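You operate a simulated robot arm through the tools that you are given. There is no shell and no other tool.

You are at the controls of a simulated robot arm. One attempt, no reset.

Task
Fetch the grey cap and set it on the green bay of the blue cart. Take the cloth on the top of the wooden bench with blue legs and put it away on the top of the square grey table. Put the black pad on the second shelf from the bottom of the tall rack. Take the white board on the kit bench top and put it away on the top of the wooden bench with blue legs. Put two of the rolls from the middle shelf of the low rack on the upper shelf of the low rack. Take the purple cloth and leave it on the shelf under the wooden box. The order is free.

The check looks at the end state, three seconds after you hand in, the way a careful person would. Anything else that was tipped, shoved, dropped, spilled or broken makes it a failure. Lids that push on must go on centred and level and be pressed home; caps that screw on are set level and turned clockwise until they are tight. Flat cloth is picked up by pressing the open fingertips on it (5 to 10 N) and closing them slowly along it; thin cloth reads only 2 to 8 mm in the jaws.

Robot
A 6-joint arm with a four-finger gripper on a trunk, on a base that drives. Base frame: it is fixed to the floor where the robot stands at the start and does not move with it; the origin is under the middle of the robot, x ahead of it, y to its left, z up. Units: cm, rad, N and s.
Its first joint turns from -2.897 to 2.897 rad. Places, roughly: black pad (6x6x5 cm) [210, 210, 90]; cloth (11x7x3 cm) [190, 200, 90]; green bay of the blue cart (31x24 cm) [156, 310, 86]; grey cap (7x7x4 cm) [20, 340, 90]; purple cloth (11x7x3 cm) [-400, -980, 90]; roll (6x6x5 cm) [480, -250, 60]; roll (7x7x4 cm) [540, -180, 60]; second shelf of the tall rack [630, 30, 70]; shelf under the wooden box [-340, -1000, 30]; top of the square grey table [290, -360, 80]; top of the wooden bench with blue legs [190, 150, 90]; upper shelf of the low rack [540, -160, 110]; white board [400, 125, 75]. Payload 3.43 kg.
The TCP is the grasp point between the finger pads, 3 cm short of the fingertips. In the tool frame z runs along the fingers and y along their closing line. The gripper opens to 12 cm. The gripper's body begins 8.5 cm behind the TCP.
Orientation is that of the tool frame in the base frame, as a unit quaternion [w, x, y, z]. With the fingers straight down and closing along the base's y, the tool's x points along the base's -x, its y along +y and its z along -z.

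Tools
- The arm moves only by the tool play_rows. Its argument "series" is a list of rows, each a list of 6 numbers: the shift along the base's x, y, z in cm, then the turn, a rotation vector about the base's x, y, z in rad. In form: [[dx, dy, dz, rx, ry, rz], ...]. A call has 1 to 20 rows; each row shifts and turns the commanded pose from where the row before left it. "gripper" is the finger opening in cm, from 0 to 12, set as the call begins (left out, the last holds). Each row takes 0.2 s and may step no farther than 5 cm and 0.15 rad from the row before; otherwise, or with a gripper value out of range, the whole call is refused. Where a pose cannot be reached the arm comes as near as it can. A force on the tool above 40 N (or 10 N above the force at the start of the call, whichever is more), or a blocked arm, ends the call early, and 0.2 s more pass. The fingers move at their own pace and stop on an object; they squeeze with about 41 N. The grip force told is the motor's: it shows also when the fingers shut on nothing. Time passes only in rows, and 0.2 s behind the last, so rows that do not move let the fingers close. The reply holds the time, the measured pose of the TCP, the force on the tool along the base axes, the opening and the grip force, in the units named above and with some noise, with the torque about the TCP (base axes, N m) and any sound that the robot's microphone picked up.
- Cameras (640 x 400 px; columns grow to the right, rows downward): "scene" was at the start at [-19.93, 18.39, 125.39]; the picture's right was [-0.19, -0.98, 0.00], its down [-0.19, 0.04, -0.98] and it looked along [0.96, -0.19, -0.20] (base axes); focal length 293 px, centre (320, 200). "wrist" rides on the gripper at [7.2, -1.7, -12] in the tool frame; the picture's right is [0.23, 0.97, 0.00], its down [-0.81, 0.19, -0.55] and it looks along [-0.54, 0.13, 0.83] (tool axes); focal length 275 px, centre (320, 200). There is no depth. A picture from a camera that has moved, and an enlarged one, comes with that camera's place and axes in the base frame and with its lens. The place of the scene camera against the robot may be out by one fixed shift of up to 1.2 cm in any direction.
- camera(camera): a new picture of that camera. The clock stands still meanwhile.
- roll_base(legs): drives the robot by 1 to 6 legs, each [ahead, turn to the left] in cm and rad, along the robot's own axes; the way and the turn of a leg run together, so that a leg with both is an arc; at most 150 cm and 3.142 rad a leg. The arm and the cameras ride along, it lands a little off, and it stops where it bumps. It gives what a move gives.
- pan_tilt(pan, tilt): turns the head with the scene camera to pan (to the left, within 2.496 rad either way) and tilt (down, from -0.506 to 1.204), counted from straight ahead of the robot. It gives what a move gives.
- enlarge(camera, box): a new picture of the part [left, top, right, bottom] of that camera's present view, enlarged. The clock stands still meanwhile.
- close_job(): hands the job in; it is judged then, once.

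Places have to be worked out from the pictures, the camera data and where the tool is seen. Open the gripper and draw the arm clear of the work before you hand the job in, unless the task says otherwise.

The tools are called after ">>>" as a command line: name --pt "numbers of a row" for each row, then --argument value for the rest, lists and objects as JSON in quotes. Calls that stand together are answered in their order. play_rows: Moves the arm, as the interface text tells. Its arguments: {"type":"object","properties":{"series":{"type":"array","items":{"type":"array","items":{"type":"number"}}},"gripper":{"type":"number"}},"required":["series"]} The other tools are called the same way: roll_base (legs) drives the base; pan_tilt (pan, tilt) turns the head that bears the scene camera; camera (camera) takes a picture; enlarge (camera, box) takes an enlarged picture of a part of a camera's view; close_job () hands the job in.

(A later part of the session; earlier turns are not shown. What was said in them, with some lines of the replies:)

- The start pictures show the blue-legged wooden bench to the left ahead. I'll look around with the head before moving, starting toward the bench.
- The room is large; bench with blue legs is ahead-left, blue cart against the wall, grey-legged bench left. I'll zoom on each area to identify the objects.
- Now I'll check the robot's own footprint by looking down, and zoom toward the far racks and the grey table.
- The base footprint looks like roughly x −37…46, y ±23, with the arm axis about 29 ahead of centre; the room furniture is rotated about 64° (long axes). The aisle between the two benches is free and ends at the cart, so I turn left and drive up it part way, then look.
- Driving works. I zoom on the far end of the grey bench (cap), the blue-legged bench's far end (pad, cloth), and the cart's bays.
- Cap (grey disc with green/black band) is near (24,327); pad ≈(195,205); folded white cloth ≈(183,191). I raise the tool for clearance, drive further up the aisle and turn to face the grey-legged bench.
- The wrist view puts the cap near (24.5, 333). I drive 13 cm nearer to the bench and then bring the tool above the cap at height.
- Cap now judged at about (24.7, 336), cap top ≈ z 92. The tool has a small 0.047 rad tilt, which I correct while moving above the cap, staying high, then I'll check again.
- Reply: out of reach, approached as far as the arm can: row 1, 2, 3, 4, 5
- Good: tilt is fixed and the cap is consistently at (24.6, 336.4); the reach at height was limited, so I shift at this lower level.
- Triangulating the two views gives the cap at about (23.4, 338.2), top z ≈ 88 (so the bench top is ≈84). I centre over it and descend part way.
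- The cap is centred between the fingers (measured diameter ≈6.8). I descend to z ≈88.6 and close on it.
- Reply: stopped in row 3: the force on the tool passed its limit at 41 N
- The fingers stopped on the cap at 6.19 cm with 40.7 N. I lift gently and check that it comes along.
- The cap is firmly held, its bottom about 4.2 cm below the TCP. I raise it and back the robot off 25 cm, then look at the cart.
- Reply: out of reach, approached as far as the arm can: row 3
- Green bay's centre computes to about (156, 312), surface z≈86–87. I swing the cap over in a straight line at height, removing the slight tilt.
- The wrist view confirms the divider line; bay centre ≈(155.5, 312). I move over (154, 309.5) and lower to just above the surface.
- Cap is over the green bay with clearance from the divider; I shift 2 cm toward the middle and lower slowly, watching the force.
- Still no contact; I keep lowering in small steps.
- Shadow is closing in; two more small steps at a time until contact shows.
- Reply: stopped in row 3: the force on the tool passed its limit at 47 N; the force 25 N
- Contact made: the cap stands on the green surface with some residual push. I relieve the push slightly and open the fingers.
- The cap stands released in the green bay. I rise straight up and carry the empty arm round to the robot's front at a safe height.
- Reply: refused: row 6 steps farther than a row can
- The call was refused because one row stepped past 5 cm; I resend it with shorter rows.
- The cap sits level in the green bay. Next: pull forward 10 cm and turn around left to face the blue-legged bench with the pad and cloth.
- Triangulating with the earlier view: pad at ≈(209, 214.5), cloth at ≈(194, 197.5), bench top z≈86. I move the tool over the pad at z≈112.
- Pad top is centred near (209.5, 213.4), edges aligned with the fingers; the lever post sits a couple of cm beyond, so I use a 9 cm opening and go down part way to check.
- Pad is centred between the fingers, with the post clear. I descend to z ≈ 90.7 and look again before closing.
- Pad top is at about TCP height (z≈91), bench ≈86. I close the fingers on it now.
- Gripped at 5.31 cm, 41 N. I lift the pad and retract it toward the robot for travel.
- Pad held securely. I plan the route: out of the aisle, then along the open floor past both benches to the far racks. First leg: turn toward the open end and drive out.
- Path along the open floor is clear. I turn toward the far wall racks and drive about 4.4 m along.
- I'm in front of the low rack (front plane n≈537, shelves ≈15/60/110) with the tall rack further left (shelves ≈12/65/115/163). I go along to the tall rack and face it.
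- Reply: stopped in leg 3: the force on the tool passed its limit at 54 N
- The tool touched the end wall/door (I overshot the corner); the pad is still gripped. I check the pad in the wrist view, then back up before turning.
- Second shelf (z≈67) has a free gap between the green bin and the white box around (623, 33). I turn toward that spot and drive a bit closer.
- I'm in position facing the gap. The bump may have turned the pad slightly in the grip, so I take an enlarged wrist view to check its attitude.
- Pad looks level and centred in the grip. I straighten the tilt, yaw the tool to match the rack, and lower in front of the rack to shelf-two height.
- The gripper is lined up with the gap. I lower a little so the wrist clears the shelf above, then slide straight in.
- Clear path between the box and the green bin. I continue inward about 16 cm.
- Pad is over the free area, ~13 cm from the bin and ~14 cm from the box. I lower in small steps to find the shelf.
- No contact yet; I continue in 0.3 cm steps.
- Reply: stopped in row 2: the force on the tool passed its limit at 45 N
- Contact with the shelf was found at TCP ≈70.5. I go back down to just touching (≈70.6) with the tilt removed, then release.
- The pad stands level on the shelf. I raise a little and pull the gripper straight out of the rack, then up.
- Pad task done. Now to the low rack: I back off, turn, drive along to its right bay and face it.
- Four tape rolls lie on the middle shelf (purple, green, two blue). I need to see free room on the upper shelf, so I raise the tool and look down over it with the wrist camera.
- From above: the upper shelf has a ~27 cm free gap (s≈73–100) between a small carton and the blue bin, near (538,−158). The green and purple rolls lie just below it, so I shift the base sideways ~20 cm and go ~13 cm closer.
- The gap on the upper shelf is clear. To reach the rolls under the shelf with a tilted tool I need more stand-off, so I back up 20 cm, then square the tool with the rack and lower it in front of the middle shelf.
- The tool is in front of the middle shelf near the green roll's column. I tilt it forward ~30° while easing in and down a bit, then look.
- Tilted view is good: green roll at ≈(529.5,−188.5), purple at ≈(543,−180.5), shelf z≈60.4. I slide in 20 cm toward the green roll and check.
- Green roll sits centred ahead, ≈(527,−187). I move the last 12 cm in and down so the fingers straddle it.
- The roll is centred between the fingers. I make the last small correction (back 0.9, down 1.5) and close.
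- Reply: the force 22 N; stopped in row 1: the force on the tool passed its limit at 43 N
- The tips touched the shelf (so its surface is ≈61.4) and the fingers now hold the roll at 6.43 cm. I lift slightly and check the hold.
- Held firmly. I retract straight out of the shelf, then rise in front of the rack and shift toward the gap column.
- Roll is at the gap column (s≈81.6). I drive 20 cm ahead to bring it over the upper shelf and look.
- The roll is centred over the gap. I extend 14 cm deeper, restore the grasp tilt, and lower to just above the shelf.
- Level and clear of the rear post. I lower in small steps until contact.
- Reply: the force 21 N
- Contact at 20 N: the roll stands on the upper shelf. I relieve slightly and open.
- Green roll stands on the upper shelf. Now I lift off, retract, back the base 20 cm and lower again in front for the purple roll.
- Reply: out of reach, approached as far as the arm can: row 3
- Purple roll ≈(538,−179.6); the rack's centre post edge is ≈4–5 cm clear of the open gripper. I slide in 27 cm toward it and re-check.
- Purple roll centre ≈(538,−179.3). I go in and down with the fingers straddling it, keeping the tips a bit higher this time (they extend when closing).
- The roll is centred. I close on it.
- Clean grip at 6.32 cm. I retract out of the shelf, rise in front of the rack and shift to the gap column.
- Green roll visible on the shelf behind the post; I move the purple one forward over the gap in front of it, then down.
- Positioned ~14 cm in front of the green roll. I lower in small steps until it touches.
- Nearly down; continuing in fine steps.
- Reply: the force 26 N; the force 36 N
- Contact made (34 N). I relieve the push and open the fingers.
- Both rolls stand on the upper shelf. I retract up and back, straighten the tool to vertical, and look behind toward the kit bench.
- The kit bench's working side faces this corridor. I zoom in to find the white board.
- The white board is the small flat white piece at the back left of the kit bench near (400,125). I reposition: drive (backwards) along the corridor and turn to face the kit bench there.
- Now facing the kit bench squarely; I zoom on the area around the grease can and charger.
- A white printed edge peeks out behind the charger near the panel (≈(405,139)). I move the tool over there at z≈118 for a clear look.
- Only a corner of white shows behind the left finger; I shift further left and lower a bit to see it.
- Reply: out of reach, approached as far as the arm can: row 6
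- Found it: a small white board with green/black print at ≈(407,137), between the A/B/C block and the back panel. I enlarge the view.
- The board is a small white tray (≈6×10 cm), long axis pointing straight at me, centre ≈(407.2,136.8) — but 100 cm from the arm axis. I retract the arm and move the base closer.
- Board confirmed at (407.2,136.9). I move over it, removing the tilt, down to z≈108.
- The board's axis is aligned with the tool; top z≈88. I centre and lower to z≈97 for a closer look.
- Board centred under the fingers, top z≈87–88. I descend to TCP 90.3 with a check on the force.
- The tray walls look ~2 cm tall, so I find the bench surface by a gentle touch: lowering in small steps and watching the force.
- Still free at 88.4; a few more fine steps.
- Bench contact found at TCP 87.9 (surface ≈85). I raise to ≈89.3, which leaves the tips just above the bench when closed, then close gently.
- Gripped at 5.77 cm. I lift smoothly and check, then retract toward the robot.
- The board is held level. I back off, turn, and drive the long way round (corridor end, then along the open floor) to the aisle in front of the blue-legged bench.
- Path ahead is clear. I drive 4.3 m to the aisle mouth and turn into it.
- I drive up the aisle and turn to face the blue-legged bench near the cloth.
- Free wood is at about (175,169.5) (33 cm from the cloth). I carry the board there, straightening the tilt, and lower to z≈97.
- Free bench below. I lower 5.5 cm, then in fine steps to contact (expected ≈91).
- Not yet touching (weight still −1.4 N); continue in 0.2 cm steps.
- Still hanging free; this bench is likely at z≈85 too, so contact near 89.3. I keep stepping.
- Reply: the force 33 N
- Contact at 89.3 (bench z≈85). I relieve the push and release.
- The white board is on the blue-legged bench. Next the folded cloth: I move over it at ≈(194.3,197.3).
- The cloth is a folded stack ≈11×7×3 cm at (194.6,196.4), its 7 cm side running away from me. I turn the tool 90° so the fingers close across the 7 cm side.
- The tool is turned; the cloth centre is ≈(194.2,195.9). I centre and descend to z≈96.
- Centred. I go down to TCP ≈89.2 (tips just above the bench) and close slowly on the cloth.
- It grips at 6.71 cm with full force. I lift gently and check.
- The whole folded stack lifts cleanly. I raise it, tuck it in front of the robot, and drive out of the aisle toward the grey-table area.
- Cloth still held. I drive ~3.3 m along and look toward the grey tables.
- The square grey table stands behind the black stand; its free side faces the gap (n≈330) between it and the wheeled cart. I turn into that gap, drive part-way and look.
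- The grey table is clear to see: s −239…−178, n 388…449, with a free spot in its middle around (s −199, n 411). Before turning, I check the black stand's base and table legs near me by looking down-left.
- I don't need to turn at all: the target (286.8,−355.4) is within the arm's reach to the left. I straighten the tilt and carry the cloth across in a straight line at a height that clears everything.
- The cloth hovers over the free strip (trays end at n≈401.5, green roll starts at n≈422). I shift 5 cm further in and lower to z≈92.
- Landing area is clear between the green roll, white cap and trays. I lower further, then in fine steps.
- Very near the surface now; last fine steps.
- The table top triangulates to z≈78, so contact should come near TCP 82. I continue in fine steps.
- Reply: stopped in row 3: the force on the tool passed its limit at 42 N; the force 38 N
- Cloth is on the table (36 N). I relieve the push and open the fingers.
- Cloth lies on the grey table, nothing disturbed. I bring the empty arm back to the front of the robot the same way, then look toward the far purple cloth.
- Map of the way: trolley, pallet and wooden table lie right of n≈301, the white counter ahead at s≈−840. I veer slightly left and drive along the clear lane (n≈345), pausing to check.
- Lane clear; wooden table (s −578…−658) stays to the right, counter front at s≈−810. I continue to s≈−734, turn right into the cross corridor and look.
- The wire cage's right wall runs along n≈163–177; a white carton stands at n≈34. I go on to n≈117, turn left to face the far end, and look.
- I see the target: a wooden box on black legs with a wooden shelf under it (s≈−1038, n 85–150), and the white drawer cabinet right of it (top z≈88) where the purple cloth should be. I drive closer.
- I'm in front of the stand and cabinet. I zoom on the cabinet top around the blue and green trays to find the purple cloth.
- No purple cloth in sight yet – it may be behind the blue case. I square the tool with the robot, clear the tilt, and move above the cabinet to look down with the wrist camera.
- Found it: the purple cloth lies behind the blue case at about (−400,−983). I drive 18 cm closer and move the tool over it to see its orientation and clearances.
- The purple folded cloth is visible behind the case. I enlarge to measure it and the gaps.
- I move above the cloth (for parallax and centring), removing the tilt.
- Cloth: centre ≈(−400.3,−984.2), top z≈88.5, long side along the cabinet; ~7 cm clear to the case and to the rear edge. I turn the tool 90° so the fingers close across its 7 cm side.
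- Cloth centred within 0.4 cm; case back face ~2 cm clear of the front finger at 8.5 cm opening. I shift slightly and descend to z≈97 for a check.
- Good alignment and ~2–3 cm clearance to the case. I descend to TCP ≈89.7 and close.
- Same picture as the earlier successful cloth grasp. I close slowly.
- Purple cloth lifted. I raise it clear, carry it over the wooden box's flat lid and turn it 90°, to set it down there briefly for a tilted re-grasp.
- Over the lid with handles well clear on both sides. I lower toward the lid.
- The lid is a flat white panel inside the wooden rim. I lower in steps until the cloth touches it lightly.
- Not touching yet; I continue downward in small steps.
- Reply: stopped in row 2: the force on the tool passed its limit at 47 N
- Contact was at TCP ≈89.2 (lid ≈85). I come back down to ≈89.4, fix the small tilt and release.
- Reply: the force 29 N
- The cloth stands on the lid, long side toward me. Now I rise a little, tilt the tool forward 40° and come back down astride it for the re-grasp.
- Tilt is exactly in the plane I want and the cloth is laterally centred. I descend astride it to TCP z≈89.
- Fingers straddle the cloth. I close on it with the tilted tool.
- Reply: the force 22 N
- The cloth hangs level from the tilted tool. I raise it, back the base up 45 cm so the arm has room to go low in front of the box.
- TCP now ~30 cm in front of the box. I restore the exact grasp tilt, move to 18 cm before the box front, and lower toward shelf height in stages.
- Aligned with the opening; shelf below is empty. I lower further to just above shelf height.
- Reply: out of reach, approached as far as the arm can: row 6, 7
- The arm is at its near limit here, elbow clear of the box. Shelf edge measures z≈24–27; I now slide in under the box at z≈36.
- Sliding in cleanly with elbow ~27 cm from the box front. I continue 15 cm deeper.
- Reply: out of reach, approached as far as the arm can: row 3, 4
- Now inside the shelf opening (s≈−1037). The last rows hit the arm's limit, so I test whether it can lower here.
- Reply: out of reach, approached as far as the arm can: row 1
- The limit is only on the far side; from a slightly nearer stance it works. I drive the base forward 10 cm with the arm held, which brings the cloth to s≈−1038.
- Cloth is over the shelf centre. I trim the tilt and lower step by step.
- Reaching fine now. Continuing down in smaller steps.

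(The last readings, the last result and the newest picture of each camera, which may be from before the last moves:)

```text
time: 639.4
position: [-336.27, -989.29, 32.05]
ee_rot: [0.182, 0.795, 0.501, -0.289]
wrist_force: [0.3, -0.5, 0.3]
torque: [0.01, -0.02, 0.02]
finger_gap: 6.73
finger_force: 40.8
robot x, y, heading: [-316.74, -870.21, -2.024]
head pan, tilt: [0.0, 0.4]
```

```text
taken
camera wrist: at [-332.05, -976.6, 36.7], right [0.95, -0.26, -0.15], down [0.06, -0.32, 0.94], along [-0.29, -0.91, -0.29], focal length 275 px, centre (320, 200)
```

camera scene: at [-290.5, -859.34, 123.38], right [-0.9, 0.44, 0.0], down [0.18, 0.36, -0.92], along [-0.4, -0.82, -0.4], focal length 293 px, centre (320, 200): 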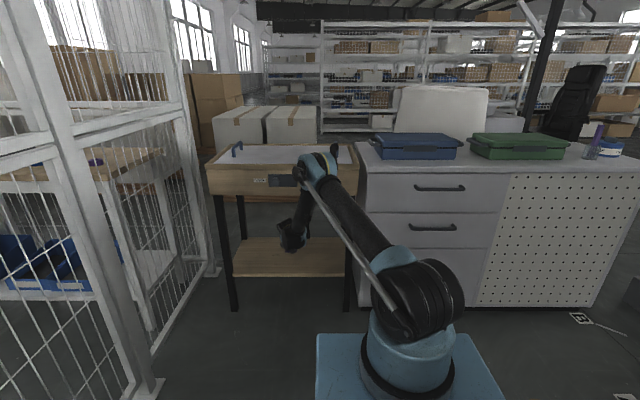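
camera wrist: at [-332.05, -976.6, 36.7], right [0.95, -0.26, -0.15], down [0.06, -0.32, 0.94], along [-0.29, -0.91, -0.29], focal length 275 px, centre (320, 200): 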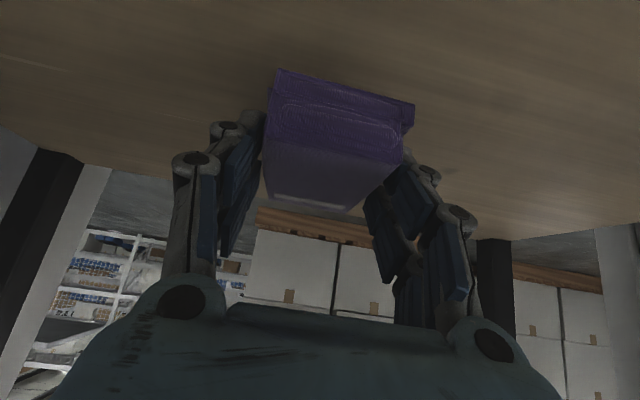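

Still free; continue in fine steps.

>>> play_rows --pt "0 0 -0.3 0 0 0" --pt "0 0 -0.3 0 0 0" --pt "0 0 0 0 0 0"

>>> play_rows --pt "0 0 -0.25 0 0 0" --pt "0 0 -0.25 0 0 0" --pt "0 0 0 0 0 0"

>>> play_rows --pt "0 0 -0.25 0 0 0" --pt "0 0 -0.25 0 0 0" --pt "0 0 0 0 0 0"

>>> play_rows --pt "0 0 -0.2 0 0 0" --pt "0 0 -0.2 0 0 0" --pt "0 0 0 0 0 0"

```text
time: 640.2
position: [-336.31, -989.35, 31.42]
ee_rot: [0.182, 0.795, 0.501, -0.29]
wrist_force: [0.4, 0.2, -0.3]
torque: [0.01, 0.02, 0.0]
finger_gap: 6.72
finger_force: 41.3
robot x, y, heading: [-316.5, -870.7, -2.022]
head pan, tilt: [0.0, 0.4]
```

```text
time: 641.0
position: [-336.41, -989.2, 31.18]
ee_rot: [0.182, 0.795, 0.501, -0.29]
wrist_force: [-0.1, -0.6, 0.0]
torque: [0.0, 0.02, 0.0]
finger_gap: 6.72
finger_force: 40.9
out of reach, approached as far as the arm can: row 2
robot x, y, heading: [-316.56, -870.36, -2.024]
head pan, tilt: [0.0, 0.4]
```

```text
time: 641.8
position: [-336.3, -989.18, 31.15]
ee_rot: [0.183, 0.795, 0.501, -0.29]
wrist_force: [0.1, -0.1, -1.2]
torque: [0.02, 0.0, -0.01]
finger_gap: 6.72
finger_force: 41.1
out of reach, approached as far as the arm can: row 2
robot x, y, heading: [-316.81, -870.22, -2.024]
head pan, tilt: [0.0, 0.4]
```

```text
time: 642.6
position: [-336.22, -989.01, 31.04]
ee_rot: [0.182, 0.795, 0.501, -0.289]
wrist_force: [-0.2, -0.1, -0.2]
torque: [0.04, 0.02, 0.01]
finger_gap: 6.69
finger_force: 41.1
out of reach, approached as far as the arm can: row 2
robot x, y, heading: [-316.58, -870.07, -2.023]
head pan, tilt: [0.0, 0.4]
```

The arm's low-reach limit is hit just above the shelf. I lift 1.5 cm, pull the arm back 6 cm, and drive the base forward 6 cm to gain downward reach.

>>> play_rows --pt "0 0 1.5 0 0 0" --pt "1.3 2.7 0 0 0 0" --pt "1.3 2.7 0 0 0 0" --pt "0 0 0 0 0 0"

>>> roll_base --legs '[[6, 0]]'

>>> play_rows --pt "0 0 0 0 0 0" --pt "0 0 0 0 0 0"

>>> camera --camera "wrist"

>>> camera --camera "scene"

```text
time: 643.6
position: [-333.88, -983.47, 32.66]
ee_rot: [0.182, 0.795, 0.501, -0.289]
wrist_force: [0.4, -0.4, 0.3]
torque: [0.01, -0.03, 0.01]
finger_gap: 6.71
finger_force: 40.6
robot x, y, heading: [-316.17, -870.16, -2.024]
head pan, tilt: [0.0, 0.4]
```

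```text
time: 644.6
position: [-336.37, -988.98, 32.53]
ee_rot: [0.182, 0.795, 0.502, -0.289]
wrist_force: [-0.4, 0.3, -1.2]
torque: [0.02, 0.0, -0.02]
finger_gap: 6.7
finger_force: 41.8
robot x, y, heading: [-319.55, -875.76, -2.023]
head pan, tilt: [0.0, 0.4]
```

```text
time: 645.2
position: [-336.25, -988.63, 34.01]
ee_rot: [0.186, 0.793, 0.5, -0.294]
wrist_force: [0.1, -1.1, -0.5]
torque: [0.01, -0.01, -0.01]
finger_gap: 6.71
finger_force: 40.5
robot x, y, heading: [-319.53, -875.86, -2.028]
head pan, tilt: [0.0, 0.4]
```

```text
taken
camera wrist: at [-331.89, -975.84, 38.49], right [0.95, -0.26, -0.15], down [0.06, -0.31, 0.95], along [-0.29, -0.91, -0.28], focal length 275 px, centre (320, 200)
```

wrist: 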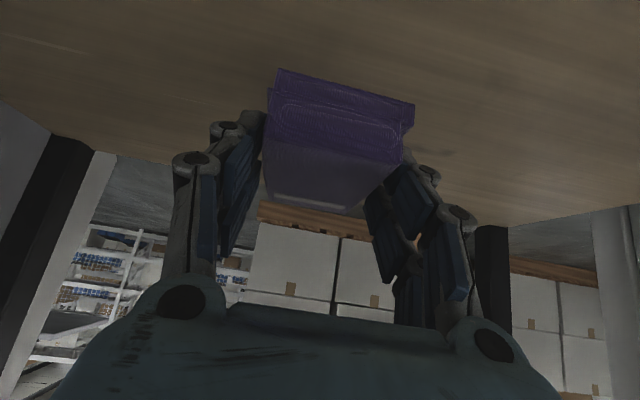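

```text
taken
camera scene: at [-293.15, -864.79, 123.38], right [-0.9, 0.44, 0.0], down [0.18, 0.36, -0.92], along [-0.4, -0.82, -0.4], focal length 293 px, centre (320, 200)
```

scene: 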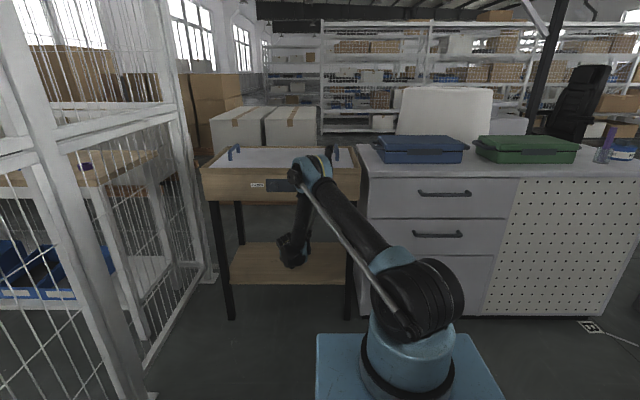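

Trim the tilt again and lower to contact.

>>> play_rows --pt "0 0 -1 0.0103 -0.0049 0" --pt "0 0 -1 0 0 0" --pt "0 0 -0.6 0 0 0" --pt "0 0 0 0 0 0"

>>> play_rows --pt "0 0 -0.3 0 0 0" --pt "0 0 -0.2 0 0 0" --pt "0 0 0 0 0 0"

>>> play_rows --pt "0 0 -0.2 0 0 0" --pt "0 0 -0.2 0 0 0" --pt "0 0 0 0 0 0"

>>> play_rows --pt "0 0 -0.2 0 0 0" --pt "0 0 -0.2 0 0 0" --pt "0 0 0 0 0 0"

```text
time: 646.2
position: [-336.17, -988.7, 31.38]
ee_rot: [0.183, 0.795, 0.501, -0.29]
wrist_force: [-0.2, 0.3, -0.8]
torque: [-0.02, 0.02, 0.01]
finger_gap: 6.71
finger_force: 41.1
robot x, y, heading: [-319.11, -875.49, -2.024]
head pan, tilt: [0.0, 0.4]
```

```text
time: 647.0
position: [-336.12, -988.62, 30.96]
ee_rot: [0.183, 0.794, 0.501, -0.29]
wrist_force: [0.6, -0.8, -0.4]
torque: [0.0, 0.01, -0.01]
finger_gap: 6.7
finger_force: 41.3
robot x, y, heading: [-319.32, -875.9, -2.025]
head pan, tilt: [0.0, 0.4]
```

```text
time: 647.8
position: [-336.14, -988.68, 30.41]
ee_rot: [0.183, 0.795, 0.501, -0.289]
wrist_force: [0.0, -0.4, -0.2]
torque: [-0.01, -0.02, 0.03]
finger_gap: 6.7
finger_force: 41.3
robot x, y, heading: [-319.58, -876.03, -2.024]
head pan, tilt: [0.0, 0.4]
```

```text
time: 648.6
position: [-336.09, -988.65, 30.02]
ee_rot: [0.183, 0.795, 0.501, -0.29]
wrist_force: [-0.3, 0.2, -1.7]
torque: [-0.02, -0.02, 0.02]
finger_gap: 6.73
finger_force: 41.5
robot x, y, heading: [-319.25, -875.7, -2.021]
head pan, tilt: [0.0, 0.4]
```

>>> play_rows --pt "0 0 -0.2 0 0 0" --pt "0 0 -0.2 0 0 0" --pt "0 0 0 0 0 0"

>>> play_rows --pt "0 0 -0.2 0 0 0" --pt "0 0 -0.2 0 0 0" --pt "0 0 0 0 0 0"

>>> camera --camera "wrist"

>>> enlarge --camera "scene" --box '[220, 200, 360, 300]'

```text
time: 649.4
position: [-336.18, -988.58, 29.7]
ee_rot: [0.183, 0.795, 0.501, -0.29]
wrist_force: [0.2, -0.1, -0.3]
torque: [0.0, -0.01, 0.01]
finger_gap: 6.72
finger_force: 41.2
robot x, y, heading: [-319.49, -876.14, -2.024]
head pan, tilt: [0.0, 0.4]
```

```text
time: 650.0
position: [-336.07, -988.29, 30.68]
ee_rot: [0.187, 0.792, 0.501, -0.295]
wrist_force: [-0.2, -1.5, -3.1]
torque: [-0.05, 0.05, -0.02]
finger_gap: 6.72
finger_force: 40.9
robot x, y, heading: [-319.48, -875.76, -2.027]
head pan, tilt: [0.0, 0.4]
stopped in row 3: the force on the tool passed its limit at 42 N (the readings are from after the stop); the commanded pose is now the measured one
```

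```text
taken
camera wrist: at [-331.74, -975.5, 35.17], right [0.95, -0.26, -0.15], down [0.07, -0.31, 0.95], along [-0.29, -0.91, -0.28], focal length 275 px, centre (320, 200)
```

wrist: 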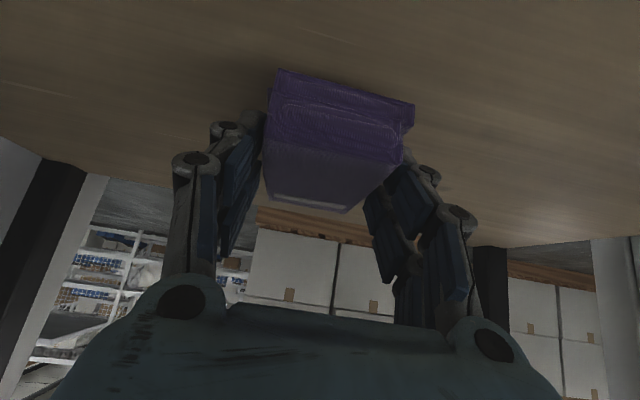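

```text
4.00 times, centred on (290, 250) of scene
camera zoom: at [-293.16, -864.85, 123.39], right [-0.9, 0.44, 0.0], down [0.18, 0.36, -0.92], along [-0.4, -0.82, -0.4], focal length 1170 px, centre (440, 0)
```

zoom: 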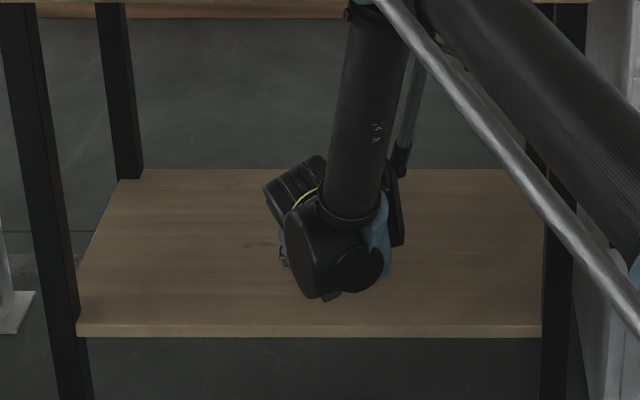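

Contact found at TCP ≈29.4 (shelf ≈25). I go back down to just touching with the tilt trimmed, then release.

>>> play_rows --pt "0 0 -0.5 0.0105 -0.005 0" --pt "0 0 -0.4 0 0 0" --pt "0 0 0 0 0 0"

>>> play_rows --pt "0 0 -0.15 0 0 0" --pt "0 0 0 0 0 0"

```text
time: 650.9
position: [-336.01, -988.21, 29.97]
ee_rot: [0.184, 0.793, 0.502, -0.291]
wrist_force: [0.9, 0.0, -0.6]
torque: [0.04, 0.01, -0.03]
finger_gap: 6.7
finger_force: 41.1
robot x, y, heading: [-319.59, -875.7, -2.024]
head pan, tilt: [0.0, 0.4]
```

```text
time: 651.5
position: [-336.0, -988.24, 29.61]
ee_rot: [0.184, 0.794, 0.502, -0.29]
wrist_force: [1.2, 0.5, -0.3]
torque: [0.04, 0.01, 0.01]
finger_gap: 6.7
finger_force: 40.1
robot x, y, heading: [-319.49, -875.75, -2.025]
head pan, tilt: [0.0, 0.4]
```

>>> play_rows --pt "0 0 -0.15 0 0 0" --pt "0 0 0 0 0 0"

>>> play_rows --pt "0 0 0 0 0 0" --pt "0 0 0 0 0 0" --pt "0 0 0 0 0 0" --gripper 9.5

>>> camera --camera "wrist"

```text
time: 652.0
position: [-336.02, -988.33, 29.61]
ee_rot: [0.185, 0.793, 0.502, -0.291]
wrist_force: [-0.1, 0.3, 10.2]
torque: [0.11, -0.03, 0.01]
finger_gap: 6.7
finger_force: 41.0
robot x, y, heading: [-319.44, -875.68, -2.024]
head pan, tilt: [0.0, 0.4]
```

```text
time: 652.9
position: [-335.97, -988.31, 29.45]
ee_rot: [0.184, 0.794, 0.502, -0.29]
wrist_force: [-0.7, -1.4, 0.7]
torque: [0.01, -0.01, 0.01]
finger_gap: 9.51
finger_force: 0.2
robot x, y, heading: [-319.69, -875.36, -2.027]
head pan, tilt: [0.0, 0.4]
```

```text
taken
camera wrist: at [-331.76, -975.55, 34.18], right [0.95, -0.26, -0.15], down [0.06, -0.32, 0.95], along [-0.29, -0.91, -0.29], focal length 275 px, centre (320, 200)
```

wrist: 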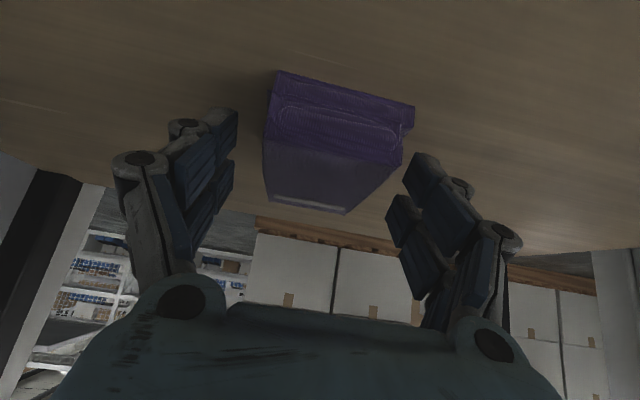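

The cloth is released on the shelf. I lift the fingers a bit and back the whole base out 42 cm with the arm held, then raise the arm.

>>> play_rows --pt "0.2 0.4 2 0 0 0" --pt "0.2 0.4 2 0 0 0" --pt "0.2 0.4 2 0 0 0" --pt "0 0 0 0 0 0"

>>> camera --camera "wrist"

>>> roll_base --legs '[[-42, 0]]'

>>> camera --camera "wrist"

```text
time: 653.9
position: [-335.47, -987.16, 35.53]
ee_rot: [0.183, 0.794, 0.502, -0.291]
wrist_force: [0.9, -0.3, 0.0]
torque: [-0.01, -0.01, 0.01]
finger_gap: 9.51
finger_force: 0.0
robot x, y, heading: [-319.56, -875.49, -2.027]
head pan, tilt: [0.0, 0.4]
```

```text
taken
camera wrist: at [-331.18, -974.37, 40.18], right [0.95, -0.26, -0.15], down [0.06, -0.32, 0.95], along [-0.29, -0.91, -0.29], focal length 275 px, centre (320, 200)
```

wrist: 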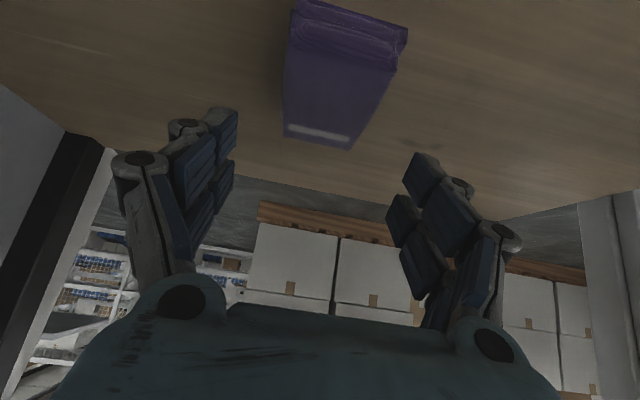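

```text
time: 656.5
position: [-316.79, -949.18, 35.48]
ee_rot: [0.184, 0.794, 0.502, -0.29]
wrist_force: [0.4, -0.1, -0.5]
torque: [-0.01, 0.01, 0.03]
finger_gap: 9.53
finger_force: 0.0
robot x, y, heading: [-300.89, -837.49, -2.026]
head pan, tilt: [0.0, 0.4]
```

```text
taken
camera wrist: at [-312.66, -936.39, 40.16], right [0.95, -0.26, -0.15], down [0.06, -0.32, 0.95], along [-0.29, -0.91, -0.29], focal length 275 px, centre (320, 200)
```

wrist: 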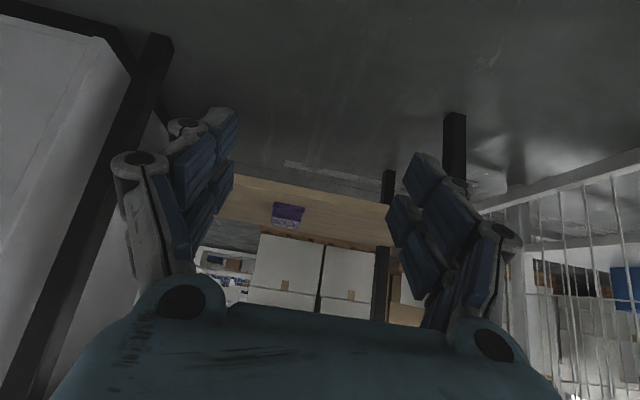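

The cloth stays put on the shelf. I raise and straighten the arm clear of the work and take a final look.

>>> play_rows --pt "0 0 4.5 0 0 0" --pt "0 0 4.5 0 0 0" --pt "0 0 4.5 0 0 0" --pt "0 0 4.5 0 0 0" --pt "0 0 4.5 0 0 0" --pt "0 0 4.5 0 0 0" --pt "0 0 4.5 0 0 0" --pt "0 0 4.5 0 0 0" --pt "0 0 4.5 0 0 0" --pt "0 0 4.5 0 0 0" --pt "0 0 4.5 0 0 0" --pt "0 0 4.5 0 0 0" --pt "0 0 4.5 0.1266 -0.0597 0" --pt "0 0 4.5 0.1266 -0.0597 0" --pt "0 0 4 0.1266 -0.0597 0" --pt "0 0 4 0.1266 -0.0597 0" --pt "0 0 4 0.1266 -0.0597 0" --pt "0 0 0 0 0 0"

>>> camera --camera "scene"

>>> enlarge --camera "scene" --box '[190, 110, 390, 300]'

```text
time: 660.3
position: [-316.77, -948.64, 110.78]
ee_rot: [0.012, 0.845, 0.534, -0.021]
wrist_force: [-1.0, -0.6, 0.5]
torque: [-0.01, -0.02, -0.03]
finger_gap: 9.48
finger_force: 0.1
out of reach, approached as far as the arm can: row 17
robot x, y, heading: [-300.94, -837.59, -2.025]
head pan, tilt: [0.0, 0.4]
```

```text
taken
camera scene: at [-274.66, -826.78, 123.38], right [-0.9, 0.44, 0.0], down [0.18, 0.36, -0.92], along [-0.4, -0.82, -0.4], focal length 293 px, centre (320, 200)
```

scene: 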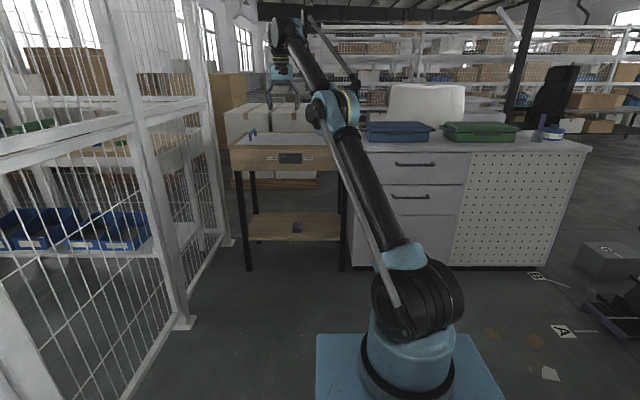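

```text
2.11 times, centred on (290, 205) of scene
camera zoom: at [-274.66, -826.78, 123.38], right [-0.9, 0.44, 0.0], down [0.18, 0.36, -0.92], along [-0.4, -0.82, -0.4], focal length 616 px, centre (383, 190)
```

zoom: 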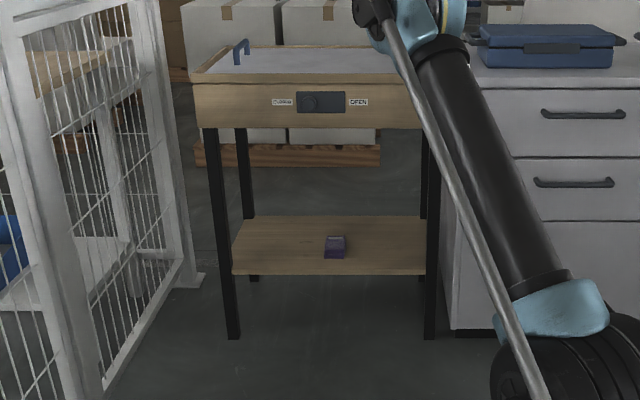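

Purple cloth sits on the shelf under the wooden box; everything around is unchanged. I back off a little more so the arm is well clear, then hand in.

>>> roll_base --legs '[[-30, 0]]'

>>> camera --camera "scene"

```text
time: 662.3
position: [-303.69, -921.5, 110.73]
ee_rot: [0.013, 0.845, 0.535, -0.021]
wrist_force: [0.4, -0.2, 0.3]
torque: [0.01, 0.04, -0.01]
finger_gap: 9.51
finger_force: 0.0
robot x, y, heading: [-287.74, -810.28, -2.022]
head pan, tilt: [0.0, 0.4]
```

```text
taken
camera scene: at [-261.45, -799.72, 123.38], right [-0.9, 0.44, 0.0], down [0.18, 0.36, -0.92], along [-0.4, -0.82, -0.4], focal length 293 px, centre (320, 200)
```

scene: 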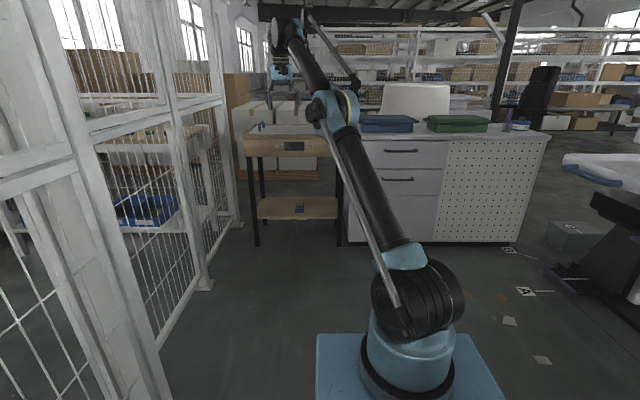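

All six jobs are done: the cap is in the green bay, the pad is on the tall rack, and two rolls are on the upper shelf. The white board is on the blue-legged bench, the cloth is on the grey table, and the purple cloth is on the shelf under the box. The gripper is open and the arm is clear, so I hand the job in.

>>> close_job

```text
The job is handed in.
```

The job is handed in, and all six placements were made. In the last pictures I took of each spot, the items were standing where they should be. I have not seen the judge's result.

- **Grey cap:** it stands level in the green bay of the blue cart.
- **White cloth:** it lies in the free middle of the square grey table, between the trays and the green roll.
- **Black pad:** it is on the second shelf from the bottom of the tall rack, between the green bin and the white box.
- **White board:** it is on the front half of the wooden bench with blue legs.
- **Rolls:** I took the green and the purple roll, and both stand on the upper shelf of the low rack near its centre post.
- **Purple cloth:** it is on the shelf under the wooden box. On the way I set it down briefly on the box's lid to take a new grip.

**Bump:** while I carried the pad to the tall rack, the tool bumped the door in the end wall at about 54 N. The pad stayed in the grip, and I saw nothing moved or damaged there.

The gripper is open and the arm is drawn back from the box.
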